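You operate a simulated robot arm through the tools that you are given. There is no shell and no other tool. Be economical: measure what you need, move in short steps, check, and stop when the job is done.

You are at the controls of a simulated two-armed robot. One attempt, no reset.

JOB
Empty the sump and fill the water tank to about 20 L.
Fine: sump valve closed again, soap knob on 2, pump left off, floor dry. Where these are worked on the way, their far stop is far enough and under half their travel is too little: sump valve.
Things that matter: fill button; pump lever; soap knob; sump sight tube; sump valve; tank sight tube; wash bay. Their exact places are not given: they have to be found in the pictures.

Only the result counts: the job must be done as asked and must still hold three seconds after the hand-in. Knocking over, shifting, dropping, spilling or breaking anything else fails it.

ROBOT AND FRAMES
Two 7-joint arms with fingered hands on one trunk, on a base that drives. Base frame: it is fixed to the floor where the robot stands at the start and does not move with it; the origin is under the middle of the robot, x ahead of it, y to its left, z up. Units: mm, degrees, N and s.
The left shoulder is at the start at [53, 158, 944], the right one opposite. With the tool pointing down near the work surface each hand reaches from about 400 to 840 mm from the robot's upright axis, wherever it stands, measured 20 degrees to its own side. Places, roughly: fill button [1100, -700, 1200]; pump lever [1000, -600, 1100]; soap knob [1000, -700, 1100]; sump sight tube [800, 200, 600]; sump valve [800, 0, 600]; tank sight tube [1000, -900, 1100]; wash bay [1100, -200, 700]. Payload 4 kg a hand.
Tool frame (each hand has its own): the origin (TCP) lies between the finger pads and is the grasp point; the fingertips stand 30 mm ahead of it; z points along the fingers, y is the line along which they close. The gripper opens to 104 mm. The gripper's body begins 35 mm behind the TCP. The gripper is a hand of 4 fingers: y runs from the thumb to the fingers, the wrist lies at [-15, -104, -178] in the tool frame, and closing takes about 1.5 s.
Orientation is told as [roll, pitch, yaw] about the base's x, y, z axes, in that order, counted from this pose: with the fingers straight down and the wrist toward the robot, the tool's x, y and z point along [0, 1, 0], [1, 0, 0] and [0, 0, -1] of the base frame.

CONTROLS
- The arms move only by the tool servo_tool. It takes "left_plan", "right_plan" or both (then of equal length, played together; a hand with none holds still); each is a list of rows, each an object of numbers (a shift or turn left out is 0, a gripper value left out holds the last): "x", "y", "z": the shift along the base's x, y, z in m; "ax", "ay", "az": the turn, a rotation vector about the base's x, y, z in rad. In form: [{"x": .., "y": .., "z": .., "ax": .., "ay": .., "az": ..}, ...]. A call has 1 to 10 rows; each row is the pose to reach, as a shift and turn from the pose commanded when the call began. "left_gripper" and "right_gripper" are, for a hand that has rows, the gripper command, from -1 (fully open) to 1 (shut), values between in proportion, set as the call begins (left out, the last holds). Each row takes 0.2 s and may step no farther than 50 mm and 8.6 degrees from the row before; otherwise, or with a gripper value out of range, the whole call is refused. Where a pose cannot be reached the arm comes as near as it can. A force on the tool above 40 N (or 10 N above the force at the start of the call, whichever is more), or a blocked arm, ends the call early, and 0.2 s more pass. The fingers move at their own pace (about 45 mm/s each) and stop on an object; they squeeze with about 26 N. The grip force told is the motor's: it shows also when the fingers shut on nothing. Time passes only in rows, and 0.2 s behind the last, so rows that repeat a pose let the fingers close. It gives the time, the measured TCP pose, the force on the tool (base axes), the opening and the grip force at its end, in the units of the frame above (readings bear some noise), with the torque about the TCP (base axes, N m) and any sound that the robot's microphone picked up.
- Cameras (640 x 400 px; columns grow to the right, rows downward): "scene" is now at [136.3, -0.6, 1130.8]; the picture's right is [0.00, -1.00, 0.00], its down [-0.47, -0.00, -0.88] and it looks along [0.88, 0.00, -0.47] (base axes); focal length 271 px, centre (320, 200). "left" rides on the left gripper at [-61, -92, -130] in its tool frame; the picture's right is [-0.81, -0.27, 0.52], its down [0.53, -0.71, 0.46] and it looks along [0.24, 0.65, 0.72] (tool axes); focal length 275 px, centre (320, 200). "right" rides on the right gripper at [61, -92, -130] in its tool frame; the picture's right is [-0.81, 0.27, -0.52], its down [-0.53, -0.71, 0.46] and it looks along [-0.24, 0.65, 0.72] (tool axes); focal length 275 px, centre (320, 200).
- camera(camera): a new picture of that camera. No time passes.
- move_column(by): slides the trunk up (or, below 0, down) by that many mm; the arms and the scene camera ride with it, the base frame stays. It gives what a move gives, with no picture.
- roll_base(legs): drives the robot by 1 to 6 legs, each [ahead, turn to the left] in mm and degrees, along the robot's own axes; the way and the turn of a leg run together, so that a leg with both is an arc; at most 1500 mm and 180 degrees a leg. The arms and the cameras ride along, it lands a little off, and it stops where it bumps. It gives what a move gives.
- curl_fingers(index, middle, ring, thumb_bend, thumb_turn, hand): sets how far each is bent, from 0 (flat) to 1 (curled in); at 0.3 the hand is open as for a grip, at 0.7 the pads meet at the TCP. One left out holds its place. A second passes; each finger stops where it meets its share of the squeeze, and holds until it gets a number again. A gripper value or a shape takes the hand back. It gives what a move gives, with no picture; readings hold the bend of each and the force on the fingers (four entries, about 0 where the hand has none), thumb and palm. thumb_turn goes from beside the hand (0) to across from the fingers (1), as for a grip.
- set_grasp(shape, hand): the hand has 4 fingers and takes this shape, open, in about a second: jaw (thumb against the fingers, like two jaws); tri (thumb and two fingers); tip (a fingertip pinch); poke (one finger out to press); point (the index stretched); flat (the hand flat); cup (the hand cupped); fist (a fist). The gripper value then closes the fingers along that shape, each until it touches; the sizes above hold for jaw. It gives what a move gives, with no picture.
- aim_head(pan, tilt): turns the head with the scene camera to pan (to the left, within 80 degrees either way) and tilt (down, from -29 to 69), counted from straight ahead of the robot. It gives what a move gives.
- measure_at(camera, pixels): for up to 12 pixels [column, row] of the newest picture of that camera ("zoom" is the newest enlarged one), the place [x, y, z] in the base frame of the surface seen there, good to about 2 mm. No time passes.
- zoom(camera, box): a new picture of the part [left, top, right, bottom] of that camera's present view, enlarged. No time passes.
- close_job(): hands the job in; it is judged then, once.

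Go step by step. Measure first, check grasps and placings, and put right what went wrong. The budget is 80 turns and 78 pictures, counting those below and the enlarged ones. Unless the task says otherwise, let go and move clear before handing in, and close with one line.

The tools are called after ">>>" as a command line: name --argument value ..., lists and objects as JSON in quotes. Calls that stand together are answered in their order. servo_tool: Moves the arms, as the interface text tells. Its arguments: {"type":"object","properties":{"left_plan":{"type":"array","items":{"type":"object","properties":{"x":{"type":"number"},"y":{"type":"number"},"z":{"type":"number"},"ax":{"type":"number"},"ay":{"type":"number"},"az":{"type":"number"}}}},"left_gripper":{"type":"number"},"right_plan":{"type":"array","items":{"type":"object","properties":{"x":{"type":"number"},"y":{"type":"number"},"z":{"type":"number"},"ax":{"type":"number"},"ay":{"type":"number"},"az":{"type":"number"}}}},"right_gripper":{"type":"number"}},"required":[]} The other tools are called the same way: move_column (by) slides the trunk up or down; set_grasp (shape, hand) gives the hand a shape; curl_fingers (index, middle, ring, thumb_bend, thumb_turn, hand) moves the fingers one by one; roll_base (legs) drives the base; aim_head (pan, tilt) turns the head that bears the scene camera; camera (camera) takes a picture; measure_at (camera, pixels) gives the place of the surface under pixels of a picture; zoom (camera, box) takes an enlarged picture of a part of a camera's view; close_job () hands the job in.

At the start:

```text
time: 0.0
left_eef_pos: [558.0, 283.3, 854.5]
left_orientation: [0.0, 0.2, 0.0]
left_force: [0.1, 0.3, -0.2]
left_wrist_torque: [0.0, 0.02, 0.01]
left_opening: 103.5
left_gripper_force: 0.1
left_shape: jaw
left_bend: [0.3, 0.3, 0.3, 0.3, 0.98]
left_finger forces: [0.0, 0.0, 0.0, 0.1, 0.0, 0.0]
right_eef_pos: [472.8, -220.3, 791.7]
right_orientation: [-0.1, 0.2, -0.1]
right_force: [0.9, 0.2, -1.2]
right_wrist_torque: [-0.01, -0.01, 0.01]
right_opening: 103.6
right_gripper_force: 0.2
right_shape: jaw
right_bend: [0.3, 0.3, 0.3, 0.3, 0.98]
right_finger forces: [0.0, 0.1, 0.0, 0.0, 0.0, 0.0]
trunk travel left (down, up): [-150.0, 357.0]
robot x, y, heading: [0.1, 2.3, -0.1]
head pan, tilt: [0.2, 27.3]
```

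scene: 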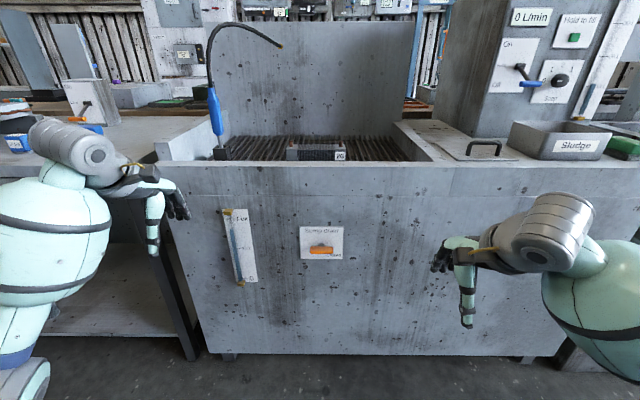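
right: 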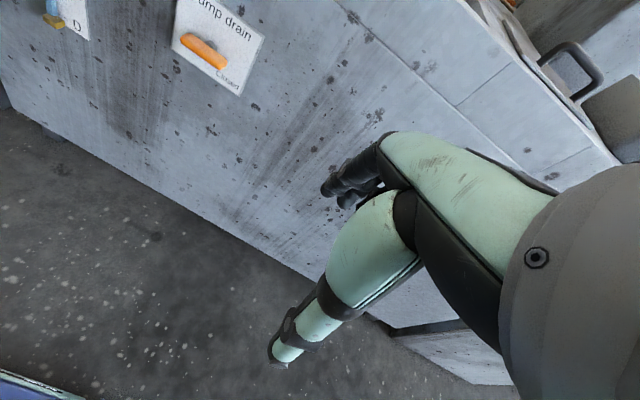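
left: 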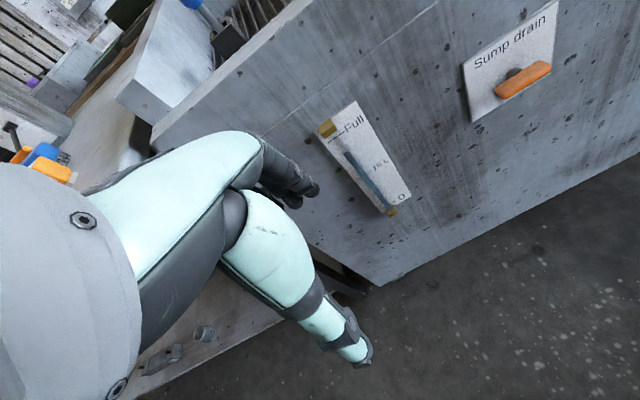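

The scene shows the sump drain handle near (320,250), the sump tube near (240,245), and the control panel near (540,60). I'll zoom in on these first.

>>> zoom --camera "scene" --box '[200, 190, 360, 290]'

>>> measure_at --camera "scene" --pixels '[[320, 249], [311, 250], [332, 250], [310, 235], [335, 255], [229, 212], [240, 282], [330, 160], [330, 300]]'

>>> aim_head --pan -35 --tilt 5

>>> camera --camera "scene"

```text
4.00 times, centred on (280, 240) of scene
```

zoom: 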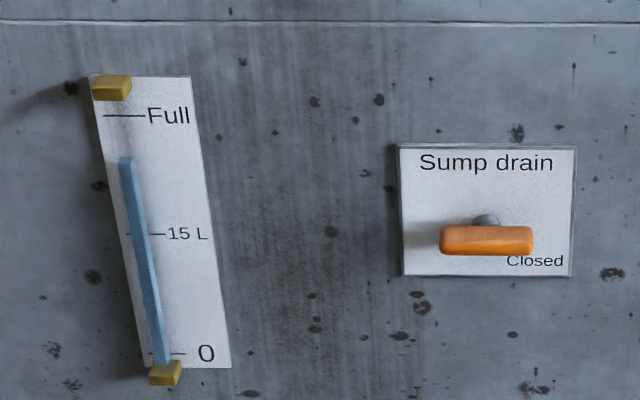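

```text
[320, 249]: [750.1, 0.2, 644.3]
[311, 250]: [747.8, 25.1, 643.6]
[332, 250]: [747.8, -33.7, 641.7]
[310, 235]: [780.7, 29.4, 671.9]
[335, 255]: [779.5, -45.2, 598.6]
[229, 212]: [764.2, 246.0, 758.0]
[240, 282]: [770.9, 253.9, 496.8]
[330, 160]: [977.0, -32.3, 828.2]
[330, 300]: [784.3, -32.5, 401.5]
```

```text
time: 1.0
left_eef_pos: [548.0, 282.8, 861.5]
left_orientation: [-0.1, -1.1, -0.1]
left_force: [-0.3, 0.5, -0.4]
left_wrist_torque: [-0.02, 0.02, -0.01]
left_opening: 103.7
left_gripper_force: 0.0
left_shape: jaw
left_bend: [0.3, 0.3, 0.3, 0.3, 0.98]
left_finger forces: [0.0, 0.0, 0.1, 0.0, 0.1, 0.0]
right_eef_pos: [462.9, -222.4, 798.0]
right_orientation: [-0.1, -0.7, 0.0]
right_force: [0.7, -0.5, 0.9]
right_wrist_torque: [0.0, 0.03, 0.02]
right_opening: 103.6
right_gripper_force: 0.1
right_shape: jaw
right_bend: [0.3, 0.3, 0.3, 0.3, 0.98]
right_finger forces: [0.0, 0.1, 0.0, 0.1, 0.0, 0.0]
trunk travel left (down, up): [-150.0, 357.0]
robot x, y, heading: [2.9, 0.0, 0.0]
head pan, tilt: [-35.0, 5.0]
```

```text
73 pictures are left
```

scene: 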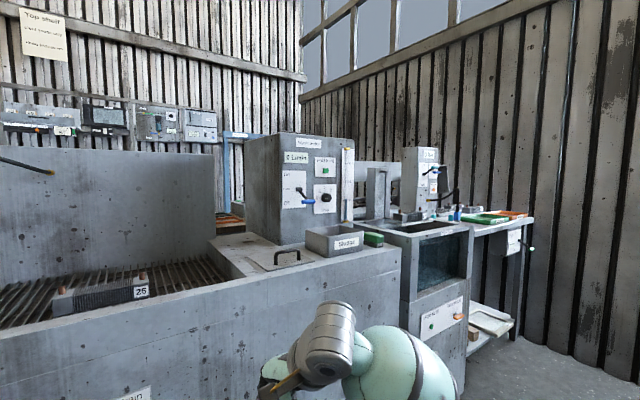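

The control box is at (310,190), and a second machine stands to its right. I'll zoom in and measure the panel.

>>> zoom --camera "scene" --box '[240, 125, 376, 260]'

>>> measure_at --camera "scene" --pixels '[[325, 171], [331, 163], [308, 200], [302, 192], [325, 198], [331, 186], [346, 155], [346, 215], [285, 250], [345, 240]]'

>>> zoom --camera "scene" --box '[380, 130, 540, 360]'

```text
2.96 times, centred on (308, 192) of scene
```

zoom: 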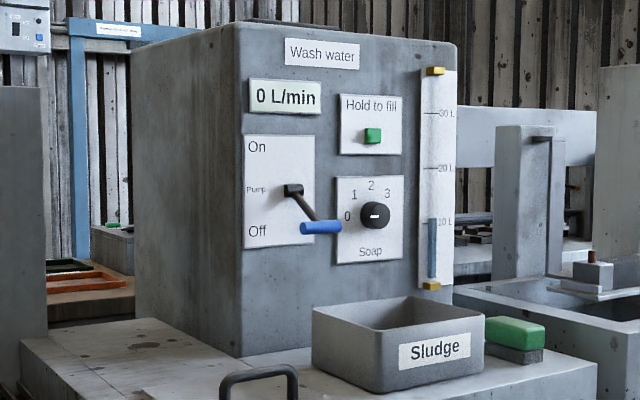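

```text
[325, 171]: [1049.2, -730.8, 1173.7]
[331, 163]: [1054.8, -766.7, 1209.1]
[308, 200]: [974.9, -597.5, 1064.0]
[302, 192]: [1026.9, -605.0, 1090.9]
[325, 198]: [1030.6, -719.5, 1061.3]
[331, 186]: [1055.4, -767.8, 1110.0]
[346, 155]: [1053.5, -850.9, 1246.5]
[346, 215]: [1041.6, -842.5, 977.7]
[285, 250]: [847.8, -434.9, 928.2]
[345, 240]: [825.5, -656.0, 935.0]
```

```text
1.74 times, centred on (460, 245) of scene
```

zoom: 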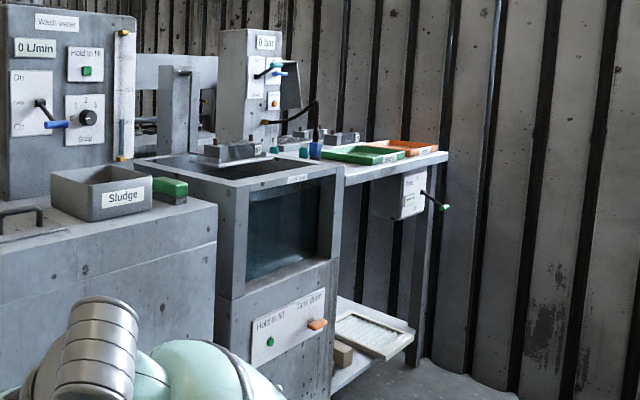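

The tank tube reads about 9–10 L, the pump lever is down at Off, and the soap knob needs a closer look. I'll zoom in on the drain label from both hand cameras and on the knob.

>>> zoom --camera "right" --box '[160, 0, 280, 100]'

>>> zoom --camera "left" --box '[450, 0, 580, 130]'

>>> zoom --camera "scene" --box '[290, 150, 360, 220]'

```text
4.00 times, centred on (220, 50) of right
```

zoom: 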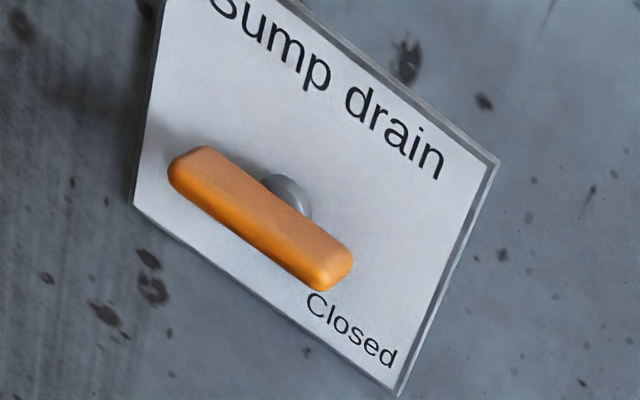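

```text
3.08 times, centred on (515, 65) of left
```

zoom: 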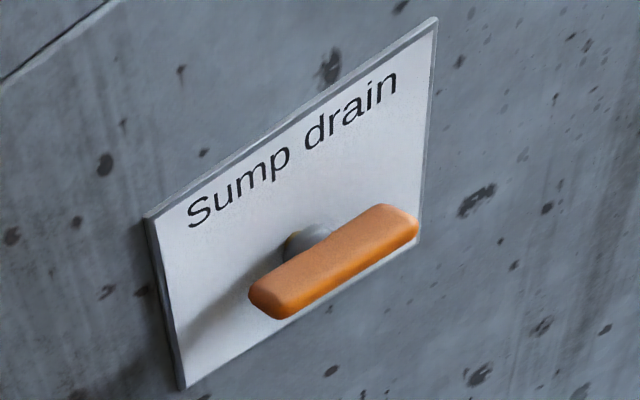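

```text
5.71 times, centred on (325, 185) of scene
```

zoom: 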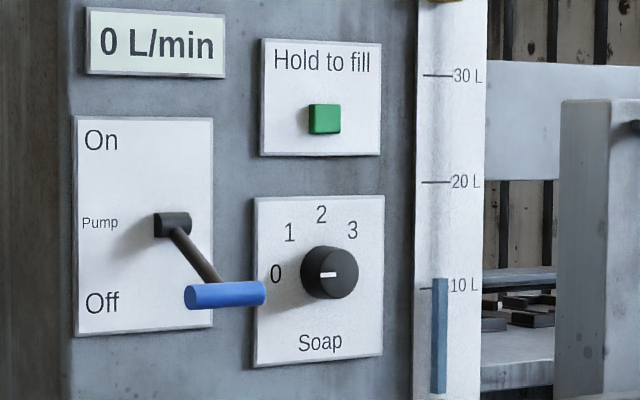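

The soap knob points left at 0, so 2 is straight up. The tank holds about 11 L, and the sump bar at [749,-3,643] is horizontal, which is closed. I'll swing the right hand so its fingers point forward.

>>> servo_tool --right_plan '[{"ay": -0.15, "z": -0.01}, {"ay": -0.3, "y": 0.02, "z": -0.02}, {"ay": -0.45, "y": 0.04, "z": -0.04}, {"ay": -0.6, "y": 0.06, "z": -0.06}, {"ay": -0.75, "y": 0.08, "x": 0.02, "z": -0.08}, {"ay": -0.9, "y": 0.11, "x": 0.04, "z": -0.1}, {"ay": -1.05, "y": 0.14, "x": 0.06, "z": -0.12}, {"ay": -1.2, "y": 0.17, "x": 0.08, "z": -0.13}, {"ay": -1.35, "y": 0.2, "x": 0.1, "z": -0.14}, {"ay": -1.5, "y": 0.219, "x": 0.12, "z": -0.15}]' --right_gripper -1

>>> aim_head --pan 0 --tilt 40

>>> camera --camera "scene"

```text
time: 2.7
left_eef_pos: [542.3, 281.6, 870.4]
left_orientation: [-0.4, -3.1, -0.5]
left_force: [-0.6, -0.1, -1.2]
left_wrist_torque: [0.0, -0.02, 0.01]
left_opening: 103.7
left_gripper_force: 0.0
left_shape: jaw
left_bend: [0.3, 0.3, 0.3, 0.3, 0.98]
left_finger forces: [0.0, 0.0, 0.0, 0.0, 0.1, 0.0]
right_eef_pos: [553.3, -212.1, 697.5]
right_orientation: [-2.3, -66.4, -11.7]
right_force: [0.1, 0.3, 0.5]
right_wrist_torque: [0.03, 0.02, 0.03]
right_opening: 104.0
right_gripper_force: 0.0
right_shape: jaw
right_bend: [0.3, 0.3, 0.3, 0.3, 0.98]
right_finger forces: [0.0, 0.0, 0.0, 0.1, 0.0, 0.0]
right hand out of reach, approached as far as the arm can: row 3
trunk travel left (down, up): [-150.0, 357.0]
robot x, y, heading: [-0.9, -1.9, 0.2]
head pan, tilt: [-35.0, 5.0]
stopped in row 8 (right hand): the arm was blocked; the commanded pose is now the measured one
```

```text
time: 3.7
left_eef_pos: [542.9, 281.2, 868.8]
left_orientation: [-0.4, -2.8, -0.4]
left_force: [0.8, -0.1, -0.5]
left_wrist_torque: [0.02, -0.01, 0.0]
left_opening: 104.0
left_gripper_force: 0.1
left_shape: jaw
left_bend: [0.3, 0.3, 0.3, 0.3, 0.98]
left_finger forces: [0.0, 0.1, 0.0, 0.1, 0.1, 0.0]
right_eef_pos: [553.7, -212.7, 696.0]
right_orientation: [-2.2, -66.2, -11.9]
right_force: [-0.8, 0.4, -0.5]
right_wrist_torque: [0.03, 0.0, 0.0]
right_opening: 103.9
right_gripper_force: 0.0
right_shape: jaw
right_bend: [0.3, 0.3, 0.3, 0.3, 0.98]
right_finger forces: [0.1, 0.0, 0.1, 0.0, 0.0, 0.0]
trunk travel left (down, up): [-150.0, 357.0]
robot x, y, heading: [0.8, 0.9, 0.2]
head pan, tilt: [0.0, 40.0]
```

```text
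67 pictures are left
```

scene: 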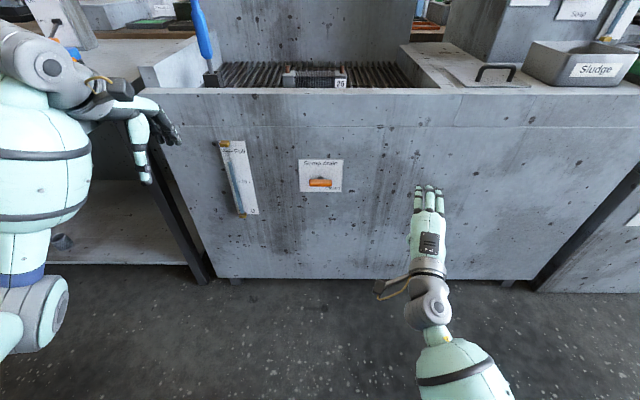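

The hand is nearly facing forward, but the arm was cramped near the body. I'll extend it forward and finish the turn.

>>> servo_tool --right_plan '[{"x": 0.03, "y": 0.03, "z": -0.01}, {"x": 0.05, "y": 0.07, "z": -0.02, "ay": -0.06, "az": 0.04}, {"x": 0.07, "y": 0.11, "z": -0.03, "ay": -0.12, "az": 0.08}, {"x": 0.09, "y": 0.15, "z": -0.04, "ay": -0.2, "az": 0.12}, {"x": 0.11, "y": 0.18, "z": -0.05, "ay": -0.3, "az": 0.16}, {"x": 0.12, "y": 0.21, "z": -0.053, "ay": -0.4, "az": 0.2}]'

>>> camera --camera "scene"

```text
time: 5.1
left_eef_pos: [543.0, 281.7, 871.7]
left_orientation: [-0.5, -2.8, -0.3]
left_force: [0.1, 0.0, 0.4]
left_wrist_torque: [0.0, 0.01, -0.02]
left_opening: 104.1
left_gripper_force: 0.0
left_shape: jaw
left_bend: [0.3, 0.3, 0.3, 0.3, 0.98]
left_finger forces: [0.1, 0.0, 0.0, 0.1, 0.1, 0.0]
right_eef_pos: [673.4, 3.3, 640.5]
right_orientation: [62.4, -87.4, -63.8]
right_force: [0.3, 0.1, 0.0]
right_wrist_torque: [0.02, 0.0, 0.01]
right_opening: 103.9
right_gripper_force: 0.0
right_shape: jaw
right_bend: [0.3, 0.3, 0.3, 0.3, 0.98]
right_finger forces: [0.0, 0.0, 0.0, 0.0, 0.1, 0.0]
trunk travel left (down, up): [-150.0, 357.0]
robot x, y, heading: [-1.6, -0.8, -0.1]
head pan, tilt: [0.0, 40.0]
```

```text
66 pictures are left
```

scene: 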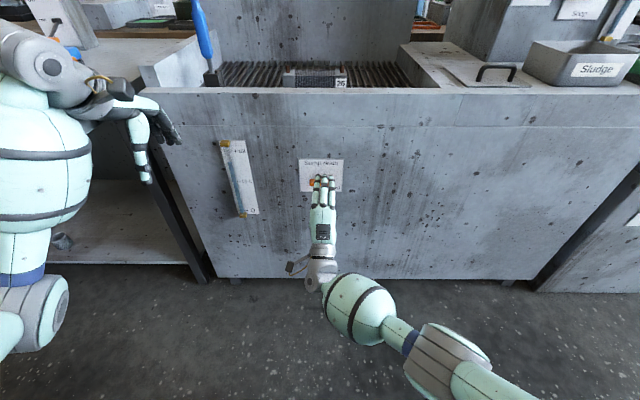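

The hand faces the bar with its fingers along +x. I'll move 60 mm forward to straddle the bar and close.

>>> servo_tool --right_plan '[{"x": 0.03, "y": -0.008, "z": 0.002}, {"x": 0.06, "y": -0.008, "z": 0.002}]'

>>> servo_tool --right_plan '[{}, {}, {}, {}, {}, {}, {}, {}]' --right_gripper 1

>>> zoom --camera "scene" --box '[260, 140, 380, 260]'

```text
time: 5.7
left_eef_pos: [542.1, 280.6, 870.6]
left_orientation: [-0.3, -2.8, -0.5]
left_force: [0.1, -0.1, 0.7]
left_wrist_torque: [0.05, 0.01, 0.02]
left_opening: 103.9
left_gripper_force: 0.0
left_shape: jaw
left_bend: [0.3, 0.3, 0.3, 0.3, 0.98]
left_finger forces: [0.0, 0.1, 0.1, 0.0, 0.0, 0.0]
right_eef_pos: [715.6, -12.2, 655.0]
right_orientation: [62.2, -87.2, -63.7]
right_force: [-0.5, -0.2, 0.8]
right_wrist_torque: [0.01, 0.01, 0.0]
right_opening: 104.0
right_gripper_force: 0.2
right_shape: jaw
right_bend: [0.3, 0.3, 0.3, 0.3, 0.98]
right_finger forces: [0.0, 0.1, 0.0, 0.0, 0.1, 0.1]
right hand out of reach, approached as far as the arm can: row 2
trunk travel left (down, up): [-150.0, 357.0]
robot x, y, heading: [-3.3, 0.3, 0.3]
head pan, tilt: [0.0, 40.0]
```

```text
time: 7.5
left_eef_pos: [541.9, 281.5, 868.9]
left_orientation: [-0.4, -2.9, -0.5]
left_force: [-0.2, 0.6, 1.5]
left_wrist_torque: [0.04, -0.02, 0.0]
left_opening: 103.7
left_gripper_force: 0.1
left_shape: jaw
left_bend: [0.3, 0.3, 0.3, 0.3, 0.98]
left_finger forces: [0.0, 0.1, 0.0, 0.0, 0.1, 0.0]
right_eef_pos: [715.0, -11.2, 654.6]
right_orientation: [60.1, -87.1, -61.8]
right_force: [1.0, -3.1, -2.5]
right_wrist_torque: [-0.03, 0.05, -0.07]
right_opening: 4.1
right_gripper_force: 26.2
right_shape: jaw
right_bend: [0.7, 0.7, 0.7, 0.76, 1.0]
right_finger forces: [0.0, 0.1, 0.1, 0.1, 0.0, 0.0]
trunk travel left (down, up): [-150.0, 357.0]
robot x, y, heading: [-1.3, 2.3, 0.0]
head pan, tilt: [0.0, 40.0]
```

```text
3.33 times, centred on (320, 200) of scene
```

zoom: 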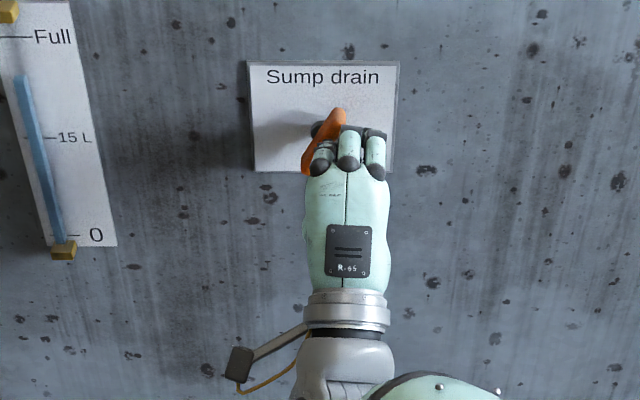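

The fingers closed without gripping because the arm ran out of reach at x=715. They did turn the bar counter-clockwise, with its right end up. I'll back off to see how far it turned.

>>> servo_tool --right_plan '[{"x": -0.04}, {"x": -0.08}, {"x": -0.08, "y": -0.05}, {"x": -0.08, "y": -0.1}, {"x": -0.08, "y": -0.12}]'

>>> zoom --camera "scene" --box '[210, 120, 370, 230]'

```text
time: 8.7
left_eef_pos: [542.8, 281.0, 870.5]
left_orientation: [-0.4, -2.8, -0.4]
left_force: [-0.2, -0.1, -0.4]
left_wrist_torque: [-0.01, 0.02, 0.0]
left_opening: 103.9
left_gripper_force: 0.0
left_shape: jaw
left_bend: [0.3, 0.3, 0.3, 0.3, 0.98]
left_finger forces: [0.0, 0.0, 0.0, 0.0, 0.0, 0.0]
right_eef_pos: [631.1, -132.8, 657.8]
right_orientation: [58.8, -87.2, -60.2]
right_force: [0.0, -0.1, 0.7]
right_wrist_torque: [0.01, 0.01, 0.01]
right_opening: 4.0
right_gripper_force: 26.4
right_shape: jaw
right_bend: [0.7, 0.7, 0.7, 0.77, 1.0]
right_finger forces: [0.1, 0.0, 0.1, 0.0, 0.0, 0.0]
trunk travel left (down, up): [-150.0, 357.0]
robot x, y, heading: [-3.8, -0.2, -0.1]
head pan, tilt: [0.0, 40.0]
```

```text
3.64 times, centred on (290, 175) of scene
```

zoom: 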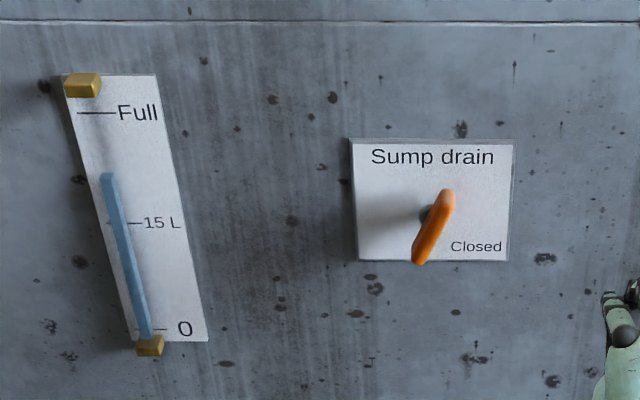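

The bar turned about 65° and the sump is draining, with the level down from ~24 to ~22 L. I'll move the base 60 mm closer for better reach and locate the bar ends.

>>> roll_base --legs '[[60, 0]]'

>>> zoom --camera "scene" --box '[210, 120, 370, 250]'

```text
time: 9.7
left_eef_pos: [604.7, 281.2, 868.2]
left_orientation: [-0.3, -2.7, -0.5]
left_force: [1.3, -0.6, 0.6]
left_wrist_torque: [0.01, 0.01, -0.04]
left_opening: 103.9
left_gripper_force: 0.1
left_shape: jaw
left_bend: [0.3, 0.3, 0.3, 0.3, 0.98]
left_finger forces: [0.0, 0.0, 0.0, 0.1, 0.0, 0.0]
right_eef_pos: [694.3, -131.2, 656.1]
right_orientation: [55.2, -87.0, -56.8]
right_force: [0.4, -0.2, 0.2]
right_wrist_torque: [0.0, -0.01, 0.0]
right_opening: 3.9
right_gripper_force: 26.6
right_shape: jaw
right_bend: [0.7, 0.7, 0.7, 0.77, 1.0]
right_finger forces: [0.0, 0.1, 0.0, 0.1, 0.0, 0.0]
trunk travel left (down, up): [-150.0, 357.0]
robot x, y, heading: [62.1, -1.9, 0.2]
head pan, tilt: [0.0, 40.0]
```

```text
3.08 times, centred on (290, 185) of scene
```

zoom: 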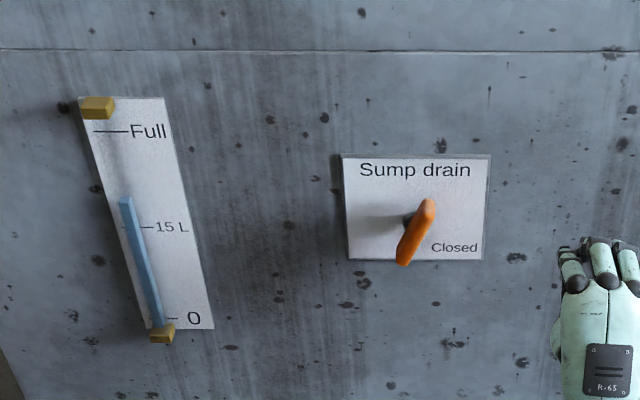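

The sump drains at about 2 L/s. While it does, I'll measure the bar ends so I can nudge it toward its far stop.

>>> measure_at --camera "zoom" --pixels '[[428, 204], [404, 260], [416, 230], [586, 245], [570, 285]]'

```text
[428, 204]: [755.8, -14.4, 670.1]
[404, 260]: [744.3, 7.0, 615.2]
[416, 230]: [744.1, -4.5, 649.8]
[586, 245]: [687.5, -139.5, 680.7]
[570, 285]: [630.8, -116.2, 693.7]
```

The bar stands at about 69°, with its top end at [756,-14,670]. I'll push the top leftward with the closed hand.

>>> servo_tool --right_plan '[{"y": 0.03, "z": 0.018}, {"y": 0.06, "x": 0.025, "z": 0.018}, {"y": 0.06, "x": 0.05, "z": 0.018}, {"y": 0.075, "x": 0.05, "z": 0.018}, {"y": 0.085, "x": 0.05, "z": 0.018}, {"y": 0.095, "x": 0.05, "z": 0.018}]'

>>> zoom --camera "scene" --box '[210, 120, 370, 250]'

```text
time: 11.1
left_eef_pos: [596.0, 278.0, 878.9]
left_orientation: [-0.7, -4.8, -0.7]
left_force: [0.6, 0.3, -0.6]
left_wrist_torque: [0.01, -0.02, -0.03]
left_opening: 104.0
left_gripper_force: 0.0
left_shape: jaw
left_bend: [0.3, 0.3, 0.3, 0.3, 0.98]
left_finger forces: [0.1, 0.1, 0.0, 0.1, 0.0, 0.0]
right_eef_pos: [735.1, -37.2, 682.5]
right_orientation: [72.6, -87.4, -74.1]
right_force: [0.4, -0.1, 0.0]
right_wrist_torque: [-0.01, -0.01, 0.02]
right_opening: 3.9
right_gripper_force: 26.1
right_shape: jaw
right_bend: [0.7, 0.7, 0.7, 0.77, 1.0]
right_finger forces: [0.0, 0.0, 0.0, 0.0, 0.0, 0.1]
trunk travel left (down, up): [-150.0, 357.0]
robot x, y, heading: [60.3, 1.7, -0.0]
head pan, tilt: [0.0, 40.0]
```

```text
3.08 times, centred on (290, 185) of scene
```

zoom: 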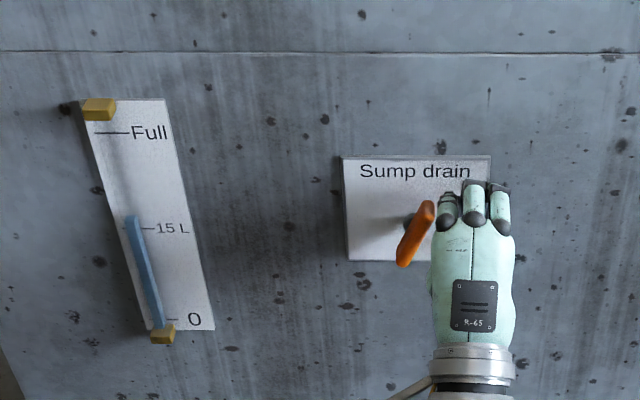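

The index finger is right at the top of the bar. I'll push 25 mm further left in small steps.

>>> servo_tool --right_plan '[{"y": 0.005}, {"y": 0.01}, {"y": 0.015}, {"y": 0.02}, {"y": 0.025}, {"y": 0.028}]'

>>> zoom --camera "scene" --box '[210, 120, 370, 250]'

```text
time: 12.5
left_eef_pos: [597.1, 278.4, 881.0]
left_orientation: [-0.8, -4.9, -0.8]
left_force: [0.8, 0.0, -0.3]
left_wrist_torque: [-0.02, 0.02, -0.01]
left_opening: 103.8
left_gripper_force: 0.1
left_shape: jaw
left_bend: [0.3, 0.3, 0.3, 0.3, 0.98]
left_finger forces: [0.0, 0.0, 0.0, 0.1, 0.1, 0.0]
right_eef_pos: [733.4, -10.9, 683.0]
right_orientation: [74.2, -87.6, -76.0]
right_force: [-0.7, -12.5, 2.1]
right_wrist_torque: [-0.18, -0.05, -0.14]
right_opening: 3.4
right_gripper_force: 26.0
right_shape: jaw
right_bend: [0.7, 0.7, 0.7, 0.78, 1.0]
right_finger forces: [0.0, 0.0, 0.0, 0.0, 0.0, 0.0]
trunk travel left (down, up): [-150.0, 357.0]
robot x, y, heading: [63.6, 2.0, 0.2]
head pan, tilt: [0.0, 40.0]
```

```text
3.08 times, centred on (290, 185) of scene
```

zoom: 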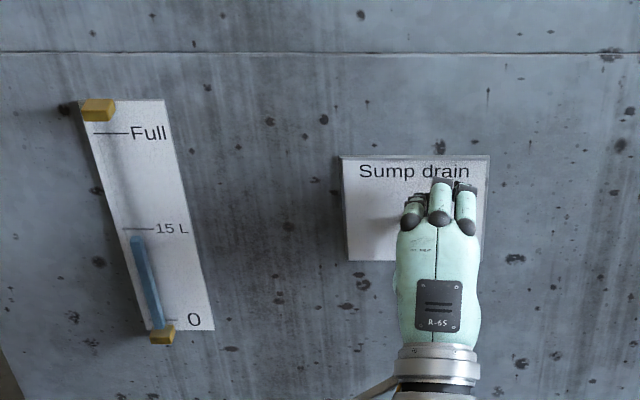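

It now resists with 12 N, likely at its stop. I'll back out to the right and look.

>>> servo_tool --right_plan '[{"y": -0.02}, {"y": -0.02, "x": -0.04}, {"y": -0.02, "x": -0.08}, {"y": -0.06, "x": -0.08}, {"y": -0.1, "x": -0.08}]'

>>> zoom --camera "scene" --box '[210, 120, 370, 250]'

```text
time: 13.7
left_eef_pos: [595.6, 279.6, 880.0]
left_orientation: [-0.8, -4.9, -0.7]
left_force: [-0.2, 0.1, 0.8]
left_wrist_torque: [0.0, -0.01, -0.01]
left_opening: 104.0
left_gripper_force: 0.1
left_shape: jaw
left_bend: [0.3, 0.3, 0.3, 0.3, 0.98]
left_finger forces: [0.0, 0.0, 0.0, 0.0, 0.0, 0.0]
right_eef_pos: [651.9, -111.4, 685.8]
right_orientation: [72.7, -87.5, -74.2]
right_force: [-0.1, -0.6, -0.8]
right_wrist_torque: [0.02, -0.02, 0.02]
right_opening: 3.3
right_gripper_force: 25.7
right_shape: jaw
right_bend: [0.7, 0.7, 0.7, 0.79, 1.0]
right_finger forces: [0.0, 0.0, 0.0, 0.0, 0.1, 0.1]
trunk travel left (down, up): [-150.0, 357.0]
robot x, y, heading: [62.1, -4.5, -0.2]
head pan, tilt: [0.0, 40.0]
```

```text
3.08 times, centred on (290, 185) of scene
```

zoom: 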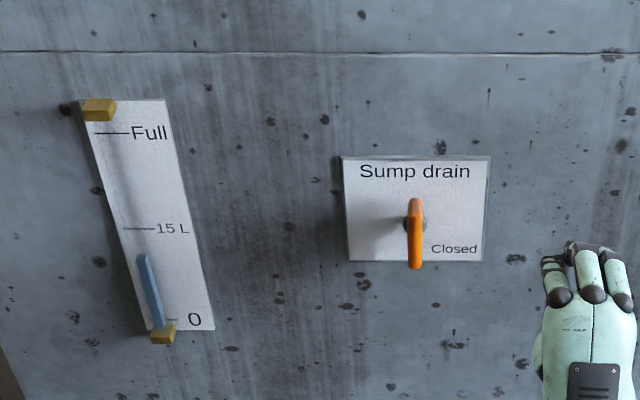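

The bar is vertical, so the valve is fully open, and about 11 L remain. While it drains I'll move the right hand to the left of the bar for closing.

>>> servo_tool --right_plan '[{"y": 0.04}, {"y": 0.08}, {"y": 0.12}, {"y": 0.15}, {"y": 0.166}, {"y": 0.166}, {"y": 0.166}, {"y": 0.166}, {"y": 0.166}, {"y": 0.166}]'

>>> servo_tool --right_plan '[{}, {}, {}, {}, {}, {}, {}, {}, {}, {}]'

>>> servo_tool --right_plan '[{}, {}, {}, {}, {}, {}, {}, {}, {}, {}]'

>>> camera --camera "scene"

```text
time: 15.9
left_eef_pos: [595.6, 279.6, 880.2]
left_orientation: [-0.8, -4.9, -0.6]
left_force: [-0.1, 0.3, 0.2]
left_wrist_torque: [-0.04, -0.01, 0.03]
left_opening: 103.9
left_gripper_force: 0.1
left_shape: jaw
left_bend: [0.3, 0.3, 0.3, 0.3, 0.98]
left_finger forces: [0.0, 0.0, 0.0, 0.1, 0.0, 0.1]
right_eef_pos: [660.1, 50.1, 685.1]
right_orientation: [88.4, -88.2, -90.2]
right_force: [0.4, 0.1, -0.4]
right_wrist_torque: [-0.03, 0.02, -0.03]
right_opening: 3.5
right_gripper_force: 26.4
right_shape: jaw
right_bend: [0.7, 0.7, 0.7, 0.79, 1.0]
right_finger forces: [0.1, 0.0, 0.1, 0.0, 0.1, 0.0]
trunk travel left (down, up): [-150.0, 357.0]
robot x, y, heading: [60.3, -1.0, -0.2]
head pan, tilt: [0.0, 40.0]
```

```text
time: 18.1
left_eef_pos: [596.9, 278.7, 879.7]
left_orientation: [-0.8, -4.9, -0.6]
left_force: [0.0, -0.4, 0.9]
left_wrist_torque: [0.0, 0.01, 0.03]
left_opening: 103.7
left_gripper_force: 0.1
left_shape: jaw
left_bend: [0.3, 0.3, 0.3, 0.3, 0.98]
left_finger forces: [0.0, 0.1, 0.1, 0.0, 0.1, 0.0]
right_eef_pos: [658.9, 51.3, 687.9]
right_orientation: [91.3, -88.0, -93.2]
right_force: [-0.5, -0.9, 0.6]
right_wrist_torque: [-0.01, -0.01, -0.01]
right_opening: 3.3
right_gripper_force: 25.8
right_shape: jaw
right_bend: [0.7, 0.7, 0.7, 0.79, 1.0]
right_finger forces: [0.0, 0.0, 0.0, 0.1, 0.0, 0.1]
trunk travel left (down, up): [-150.0, 357.0]
robot x, y, heading: [60.7, -0.2, -0.2]
head pan, tilt: [0.0, 40.0]
```

```text
time: 20.3
left_eef_pos: [596.5, 278.9, 879.0]
left_orientation: [-0.8, -4.8, -0.7]
left_force: [-0.1, 0.3, 0.1]
left_wrist_torque: [0.01, 0.02, 0.01]
left_opening: 103.7
left_gripper_force: 0.1
left_shape: jaw
left_bend: [0.3, 0.3, 0.3, 0.3, 0.98]
left_finger forces: [0.0, 0.0, 0.0, 0.0, 0.0, 0.0]
right_eef_pos: [658.8, 52.0, 688.0]
right_orientation: [92.6, -87.9, -94.2]
right_force: [0.4, 0.4, 0.0]
right_wrist_torque: [0.02, 0.04, -0.01]
right_opening: 3.1
right_gripper_force: 26.1
right_shape: jaw
right_bend: [0.7, 0.7, 0.7, 0.79, 1.0]
right_finger forces: [0.1, 0.0, 0.0, 0.1, 0.1, 0.0]
trunk travel left (down, up): [-150.0, 357.0]
robot x, y, heading: [60.5, 0.9, 0.2]
head pan, tilt: [0.0, 40.0]
```

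```text
59 pictures are left
```

scene: 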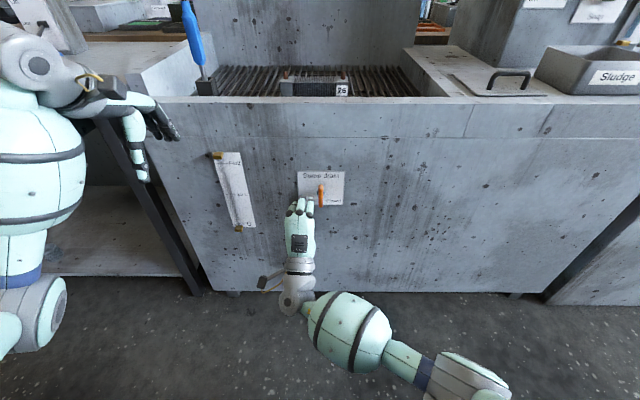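

The tube looks empty. I'll push the bar's top to the right with the hand at its left, then zoom to check.

>>> servo_tool --right_plan '[{"x": 0.04}, {"x": 0.075}, {"x": 0.075, "y": -0.012}, {"x": 0.075, "y": -0.022}, {"x": 0.075, "y": -0.032}, {"x": 0.075, "y": -0.042}, {"x": 0.075, "y": -0.05}]'

>>> zoom --camera "scene" --box '[200, 130, 360, 250]'

```text
time: 21.9
left_eef_pos: [597.3, 278.6, 879.1]
left_orientation: [-0.8, -4.9, -0.6]
left_force: [-0.6, -0.2, -0.5]
left_wrist_torque: [-0.02, -0.05, 0.0]
left_opening: 103.8
left_gripper_force: 0.1
left_shape: jaw
left_bend: [0.3, 0.3, 0.3, 0.3, 0.98]
left_finger forces: [0.0, 0.0, 0.0, 0.1, 0.0, 0.1]
right_eef_pos: [729.6, 6.5, 682.3]
right_orientation: [72.8, -87.4, -74.4]
right_force: [0.5, 1.0, -0.3]
right_wrist_torque: [0.01, -0.01, 0.01]
right_opening: 3.1
right_gripper_force: 25.3
right_shape: jaw
right_bend: [0.7, 0.7, 0.7, 0.79, 1.0]
right_finger forces: [0.0, 0.1, 0.1, 0.0, 0.0, 0.1]
trunk travel left (down, up): [-150.0, 357.0]
robot x, y, heading: [61.1, 1.0, -0.2]
head pan, tilt: [0.0, 40.0]
```

```text
3.33 times, centred on (280, 190) of scene
```

zoom: 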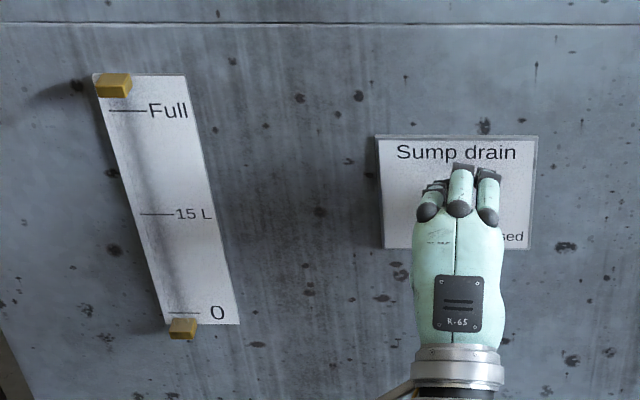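

The sump is empty. I'll push further right and down, then back off to see.

>>> servo_tool --right_plan '[{"y": -0.01}, {"y": -0.02, "z": -0.004}, {"y": -0.03, "z": -0.008}, {"y": -0.02, "z": 0.0}, {"x": -0.04, "z": 0.01, "y": -0.01}, {"x": -0.08, "z": 0.03, "y": -0.01}, {"x": -0.08, "z": 0.06, "y": -0.05}, {"x": -0.08, "z": 0.06, "y": -0.1}]'

>>> zoom --camera "scene" --box '[200, 130, 360, 250]'

```text
time: 23.7
left_eef_pos: [596.6, 278.6, 879.4]
left_orientation: [-0.9, -4.9, -0.6]
left_force: [0.0, -0.1, -0.1]
left_wrist_torque: [0.03, 0.04, -0.02]
left_opening: 104.0
left_gripper_force: 0.1
left_shape: jaw
left_bend: [0.3, 0.3, 0.3, 0.3, 0.98]
left_finger forces: [0.0, 0.0, 0.0, 0.0, 0.0, 0.0]
right_eef_pos: [647.4, -92.7, 743.5]
right_orientation: [73.0, -87.6, -74.5]
right_force: [0.0, -0.6, 0.1]
right_wrist_torque: [0.01, 0.0, -0.04]
right_opening: 3.2
right_gripper_force: 25.6
right_shape: jaw
right_bend: [0.7, 0.7, 0.7, 0.79, 1.0]
right_finger forces: [0.0, 0.0, 0.0, 0.0, 0.0, 0.0]
trunk travel left (down, up): [-150.0, 357.0]
robot x, y, heading: [62.1, 0.1, 0.0]
head pan, tilt: [0.0, 40.0]
```

```text
3.33 times, centred on (280, 190) of scene
```

zoom: 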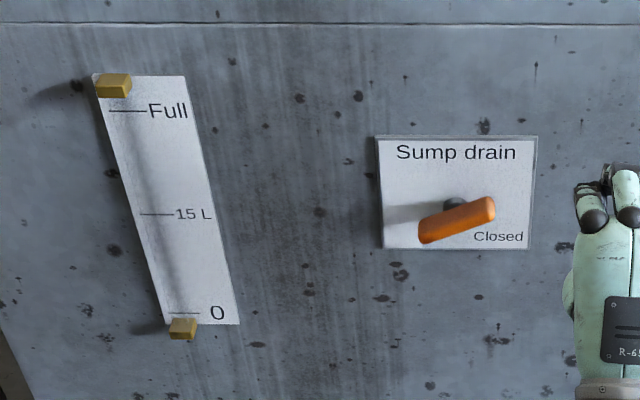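

About 20° remains to closed. I'll press the right end down from above with the closed hand.

>>> servo_tool --right_plan '[{"y": 0.045}, {"y": 0.06, "x": 0.045}, {"y": 0.06, "x": 0.088}, {"y": 0.06, "x": 0.088, "z": -0.03}, {"y": 0.06, "x": 0.088, "z": -0.045}, {"y": 0.06, "x": 0.088, "z": -0.055}, {"y": 0.06, "x": 0.088, "z": -0.065}, {"y": 0.06, "x": 0.088, "z": -0.072}]'

>>> zoom --camera "scene" --box '[200, 130, 360, 250]'

```text
time: 25.5
left_eef_pos: [597.0, 279.1, 879.2]
left_orientation: [-0.8, -4.8, -0.7]
left_force: [-0.4, -0.8, -0.8]
left_wrist_torque: [-0.03, 0.0, 0.0]
left_opening: 103.8
left_gripper_force: 0.0
left_shape: jaw
left_bend: [0.3, 0.3, 0.3, 0.3, 0.98]
left_finger forces: [0.0, 0.1, 0.1, 0.0, 0.0, 0.1]
right_eef_pos: [737.7, -32.6, 670.7]
right_orientation: [72.9, -87.5, -74.2]
right_force: [0.3, 0.4, 0.6]
right_wrist_torque: [-0.01, 0.06, 0.04]
right_opening: 2.8
right_gripper_force: 26.4
right_shape: jaw
right_bend: [0.7, 0.7, 0.7, 0.79, 1.0]
right_finger forces: [0.1, 0.1, 0.0, 0.1, 0.5, 0.1]
trunk travel left (down, up): [-150.0, 357.0]
robot x, y, heading: [60.1, -1.2, -0.1]
head pan, tilt: [0.0, 40.0]
```

```text
3.33 times, centred on (280, 190) of scene
```

zoom: 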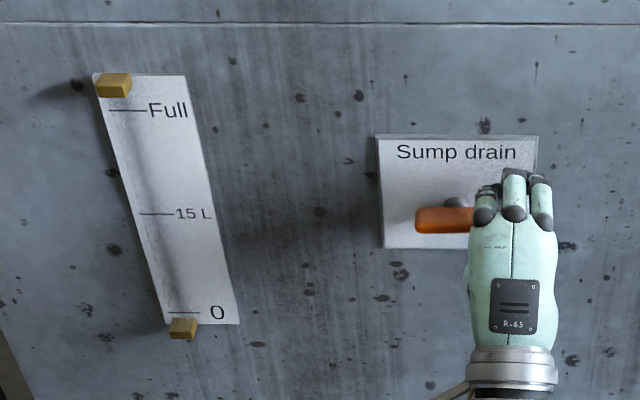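

The bar looks level. I'll press a little more to confirm the stop, then withdraw straight back.

>>> servo_tool --right_plan '[{"z": -0.006}, {"z": -0.012}, {"z": -0.016}, {"z": -0.016}]'

>>> servo_tool --right_plan '[{"z": 0.012}, {"x": -0.04, "z": 0.012}, {"x": -0.08, "z": 0.02}, {"x": -0.1, "z": 0.05, "y": -0.04}, {"x": -0.11, "z": 0.08, "y": -0.08}, {"x": -0.12, "z": 0.11, "y": -0.12}]'

>>> zoom --camera "scene" --box '[200, 130, 360, 250]'

```text
time: 26.5
left_eef_pos: [594.1, 279.4, 880.8]
left_orientation: [-0.8, -5.1, -0.7]
left_force: [0.2, -0.5, 0.5]
left_wrist_torque: [0.01, -0.03, 0.01]
left_opening: 103.9
left_gripper_force: 0.0
left_shape: jaw
left_bend: [0.3, 0.3, 0.3, 0.3, 0.98]
left_finger forces: [0.0, 0.0, 0.1, 0.0, 0.1, 0.1]
right_eef_pos: [736.3, -32.8, 659.8]
right_orientation: [83.1, -87.6, -84.5]
right_force: [-19.6, 0.4, 20.4]
right_wrist_torque: [-0.01, 0.17, -0.02]
right_opening: 0.2
right_gripper_force: 25.9
right_shape: jaw
right_bend: [0.7, 0.7, 0.7, 0.8, 1.0]
right_finger forces: [0.1, 0.0, 0.0, 0.1, 60.6, 0.0]
trunk travel left (down, up): [-150.0, 357.0]
robot x, y, heading: [64.3, 2.2, 0.1]
head pan, tilt: [0.0, 40.0]
```

```text
refused: row 4 steps farther than a row can; nothing moved
```

```text
3.33 times, centred on (280, 190) of scene
```

zoom: 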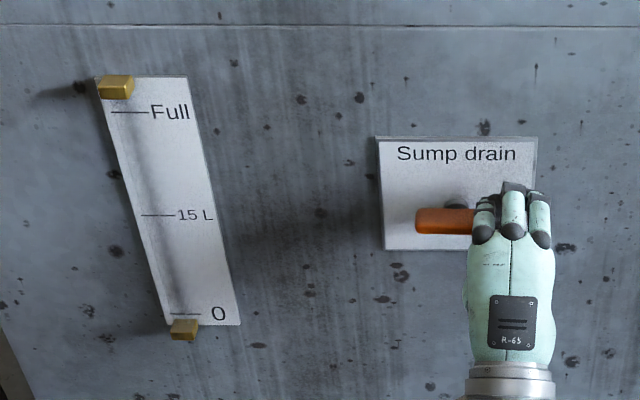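

At 20 N it is firmly at the closed stop. I'll withdraw.

>>> servo_tool --right_plan '[{"z": 0.012}, {"x": -0.04, "z": 0.012}, {"x": -0.08, "z": 0.02}, {"x": -0.1, "z": 0.04, "y": -0.03}, {"x": -0.11, "z": 0.06, "y": -0.06}, {"x": -0.12, "z": 0.08, "y": -0.09}]'

>>> camera --camera "scene"

```text
time: 27.9
left_eef_pos: [595.3, 278.2, 880.1]
left_orientation: [-0.8, -5.0, -0.8]
left_force: [0.0, -0.2, -0.1]
left_wrist_torque: [0.03, 0.01, -0.01]
left_opening: 104.0
left_gripper_force: 0.0
left_shape: jaw
left_bend: [0.3, 0.3, 0.3, 0.3, 0.98]
left_finger forces: [0.0, 0.0, 0.0, 0.0, 0.0, 0.0]
right_eef_pos: [618.1, -125.1, 736.2]
right_orientation: [72.9, -87.5, -74.4]
right_force: [0.2, 0.2, 0.6]
right_wrist_torque: [0.03, 0.0, 0.01]
right_opening: 2.1
right_gripper_force: 26.0
right_shape: jaw
right_bend: [0.7, 0.7, 0.7, 0.81, 1.0]
right_finger forces: [0.0, 0.0, 0.1, 0.0, 0.1, 0.1]
trunk travel left (down, up): [-150.0, 357.0]
robot x, y, heading: [62.7, -0.4, 0.2]
head pan, tilt: [0.0, 40.0]
```

```text
54 pictures are left
```

scene: 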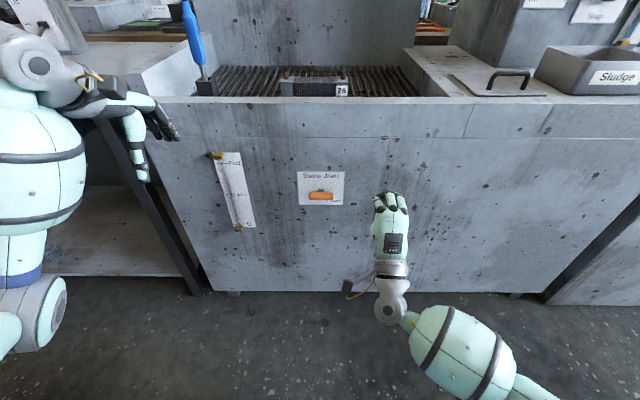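

The drain is closed, the sump empty, and the floor is dry. Next I'll raise the trunk, draw the right hand back, and look at the right-hand side before driving there.

>>> move_column --by 200

>>> aim_head --pan -40 --tilt 25

>>> camera --camera "scene"

```text
time: 30.1
left_eef_pos: [597.7, 277.8, 1079.0]
left_orientation: [-0.9, -5.1, -0.8]
left_force: [-0.2, 0.2, -0.2]
left_wrist_torque: [-0.01, 0.0, -0.04]
left_opening: 103.9
left_gripper_force: 0.0
left_shape: jaw
left_bend: [0.3, 0.3, 0.3, 0.3, 0.98]
left_finger forces: [0.0, 0.1, 0.0, 0.0, 0.0, 0.1]
right_eef_pos: [619.1, -124.7, 935.2]
right_orientation: [72.2, -87.4, -73.7]
right_force: [0.0, 0.0, -0.1]
right_wrist_torque: [-0.02, -0.02, -0.01]
right_opening: 2.1
right_gripper_force: 25.9
right_shape: jaw
right_bend: [0.7, 0.7, 0.7, 0.81, 1.0]
right_finger forces: [0.1, 0.0, 0.0, 0.0, 0.0, 0.1]
trunk travel left (down, up): [-350.0, 157.0]
robot x, y, heading: [57.8, -1.4, 0.2]
head pan, tilt: [0.0, 40.0]
```

```text
time: 31.1
left_eef_pos: [598.4, 278.9, 1079.4]
left_orientation: [-0.9, -5.2, -0.7]
left_force: [0.8, 0.2, -0.2]
left_wrist_torque: [0.0, -0.01, 0.0]
left_opening: 104.2
left_gripper_force: 0.1
left_shape: jaw
left_bend: [0.3, 0.3, 0.3, 0.3, 0.98]
left_finger forces: [0.0, 0.0, 0.0, 0.0, 0.1, 0.0]
right_eef_pos: [618.4, -124.3, 935.9]
right_orientation: [72.7, -87.5, -74.2]
right_force: [-0.1, 0.2, 0.4]
right_wrist_torque: [-0.01, 0.01, -0.02]
right_opening: 2.4
right_gripper_force: 26.0
right_shape: jaw
right_bend: [0.7, 0.7, 0.7, 0.81, 1.0]
right_finger forces: [0.0, 0.0, 0.0, 0.0, 0.0, 0.0]
trunk travel left (down, up): [-350.0, 157.0]
robot x, y, heading: [60.1, 1.1, 0.2]
head pan, tilt: [-40.0, 25.0]
```

```text
53 pictures are left
```

scene: 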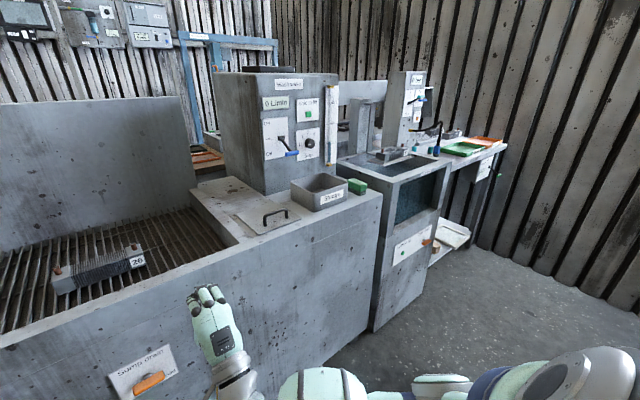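

>>> measure_at --camera "scene" --pixels '[[315, 207], [347, 194], [291, 185], [320, 173], [360, 188], [380, 195], [375, 235], [371, 325], [437, 164], [290, 153], [307, 138], [312, 144]]'

>>> zoom --camera "scene" --box '[240, 75, 390, 225]'

```text
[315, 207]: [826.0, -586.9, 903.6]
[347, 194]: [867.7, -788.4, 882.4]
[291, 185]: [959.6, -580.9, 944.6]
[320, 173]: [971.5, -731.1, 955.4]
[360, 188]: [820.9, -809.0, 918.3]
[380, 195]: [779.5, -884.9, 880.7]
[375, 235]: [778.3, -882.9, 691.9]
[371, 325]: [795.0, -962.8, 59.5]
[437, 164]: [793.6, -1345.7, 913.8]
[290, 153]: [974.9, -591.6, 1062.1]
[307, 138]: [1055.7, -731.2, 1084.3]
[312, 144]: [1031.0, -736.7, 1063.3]
```

```text
2.67 times, centred on (315, 150) of scene
```

zoom: 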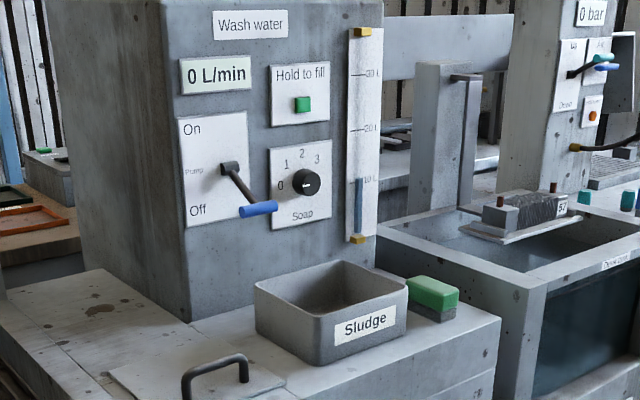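

The bench fronts are at x≈780, the sludge box top at z≈950, and the knob near [1033,-733,1063]. I'll raise the right hand, then drive right and turn back to face the panel.

>>> servo_tool --right_plan '[{"z": 0.05}, {"z": 0.1}, {"z": 0.15}, {"z": 0.2}, {"z": 0.23, "x": -0.02}]'

>>> roll_base --legs '[[0, -90], [570, 0], [0, 90]]'

>>> aim_head --pan -10 --tilt 20

>>> camera --camera "scene"

```text
time: 32.4
left_eef_pos: [597.5, 278.6, 1078.5]
left_orientation: [-0.9, -5.2, -0.8]
left_force: [-0.1, -0.7, 0.5]
left_wrist_torque: [-0.02, 0.0, 0.0]
left_opening: 103.9
left_gripper_force: 0.0
left_shape: jaw
left_bend: [0.3, 0.3, 0.3, 0.3, 0.98]
left_finger forces: [0.0, 0.0, 0.0, 0.0, 0.1, 0.0]
right_eef_pos: [599.0, -127.0, 1165.0]
right_orientation: [73.2, -87.5, -74.7]
right_force: [0.2, -0.1, 0.0]
right_wrist_torque: [0.01, -0.02, -0.03]
right_opening: 2.2
right_gripper_force: 25.9
right_shape: jaw
right_bend: [0.7, 0.7, 0.7, 0.81, 1.0]
right_finger forces: [0.0, 0.0, 0.0, 0.0, 0.0, 0.0]
trunk travel left (down, up): [-350.0, 157.0]
robot x, y, heading: [61.4, -1.4, 0.1]
head pan, tilt: [-40.0, 25.0]
```

```text
time: 37.7
left_eef_pos: [346.6, -524.4, 1088.4]
left_orientation: [-0.8, -5.7, -90.0]
left_force: [0.4, 0.2, -0.5]
left_wrist_torque: [-0.01, -0.02, 0.03]
left_opening: 104.1
left_gripper_force: 0.0
left_shape: jaw
left_bend: [0.3, 0.3, 0.3, 0.3, 0.98]
left_finger forces: [0.0, 0.0, 0.1, 0.1, 0.0, 0.0]
right_eef_pos: [-58.7, -530.5, 1176.8]
right_orientation: [103.7, -87.6, 165.7]
right_force: [0.8, -0.2, -0.1]
right_wrist_torque: [0.0, 0.03, 0.02]
right_opening: 2.0
right_gripper_force: 26.1
right_shape: jaw
right_bend: [0.7, 0.7, 0.7, 0.81, 1.0]
right_finger forces: [0.1, 0.0, 0.0, 0.0, 0.0, 0.1]
trunk travel left (down, up): [-350.0, 157.0]
robot x, y, heading: [72.2, -19.8, -90.9]
head pan, tilt: [-40.0, 25.0]
stopped in leg 2: the robot was blocked; the commanded pose is now the measured one
```

```text
time: 38.7
left_eef_pos: [347.9, -522.8, 1088.8]
left_orientation: [-0.7, -5.7, -89.9]
left_force: [-0.3, -0.2, -0.4]
left_wrist_torque: [0.0, 0.0, 0.02]
left_opening: 103.9
left_gripper_force: 0.1
left_shape: jaw
left_bend: [0.3, 0.3, 0.3, 0.3, 0.98]
left_finger forces: [0.1, 0.0, 0.0, 0.0, 0.0, 0.0]
right_eef_pos: [-59.0, -531.2, 1177.1]
right_orientation: [104.5, -87.5, 164.8]
right_force: [-0.1, 0.4, 0.3]
right_wrist_torque: [0.01, 0.0, -0.01]
right_opening: 2.3
right_gripper_force: 26.0
right_shape: jaw
right_bend: [0.7, 0.7, 0.7, 0.81, 1.0]
right_finger forces: [0.0, 0.0, 0.0, 0.1, 0.0, 0.0]
trunk travel left (down, up): [-350.0, 157.0]
robot x, y, heading: [72.1, -18.1, -91.0]
head pan, tilt: [-10.0, 20.0]
```

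```text
51 pictures are left
```

scene: 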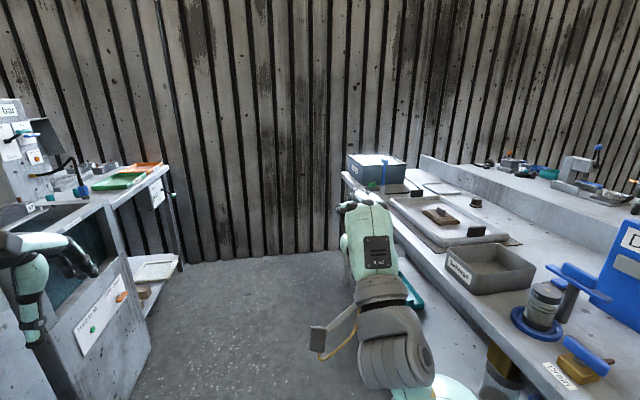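

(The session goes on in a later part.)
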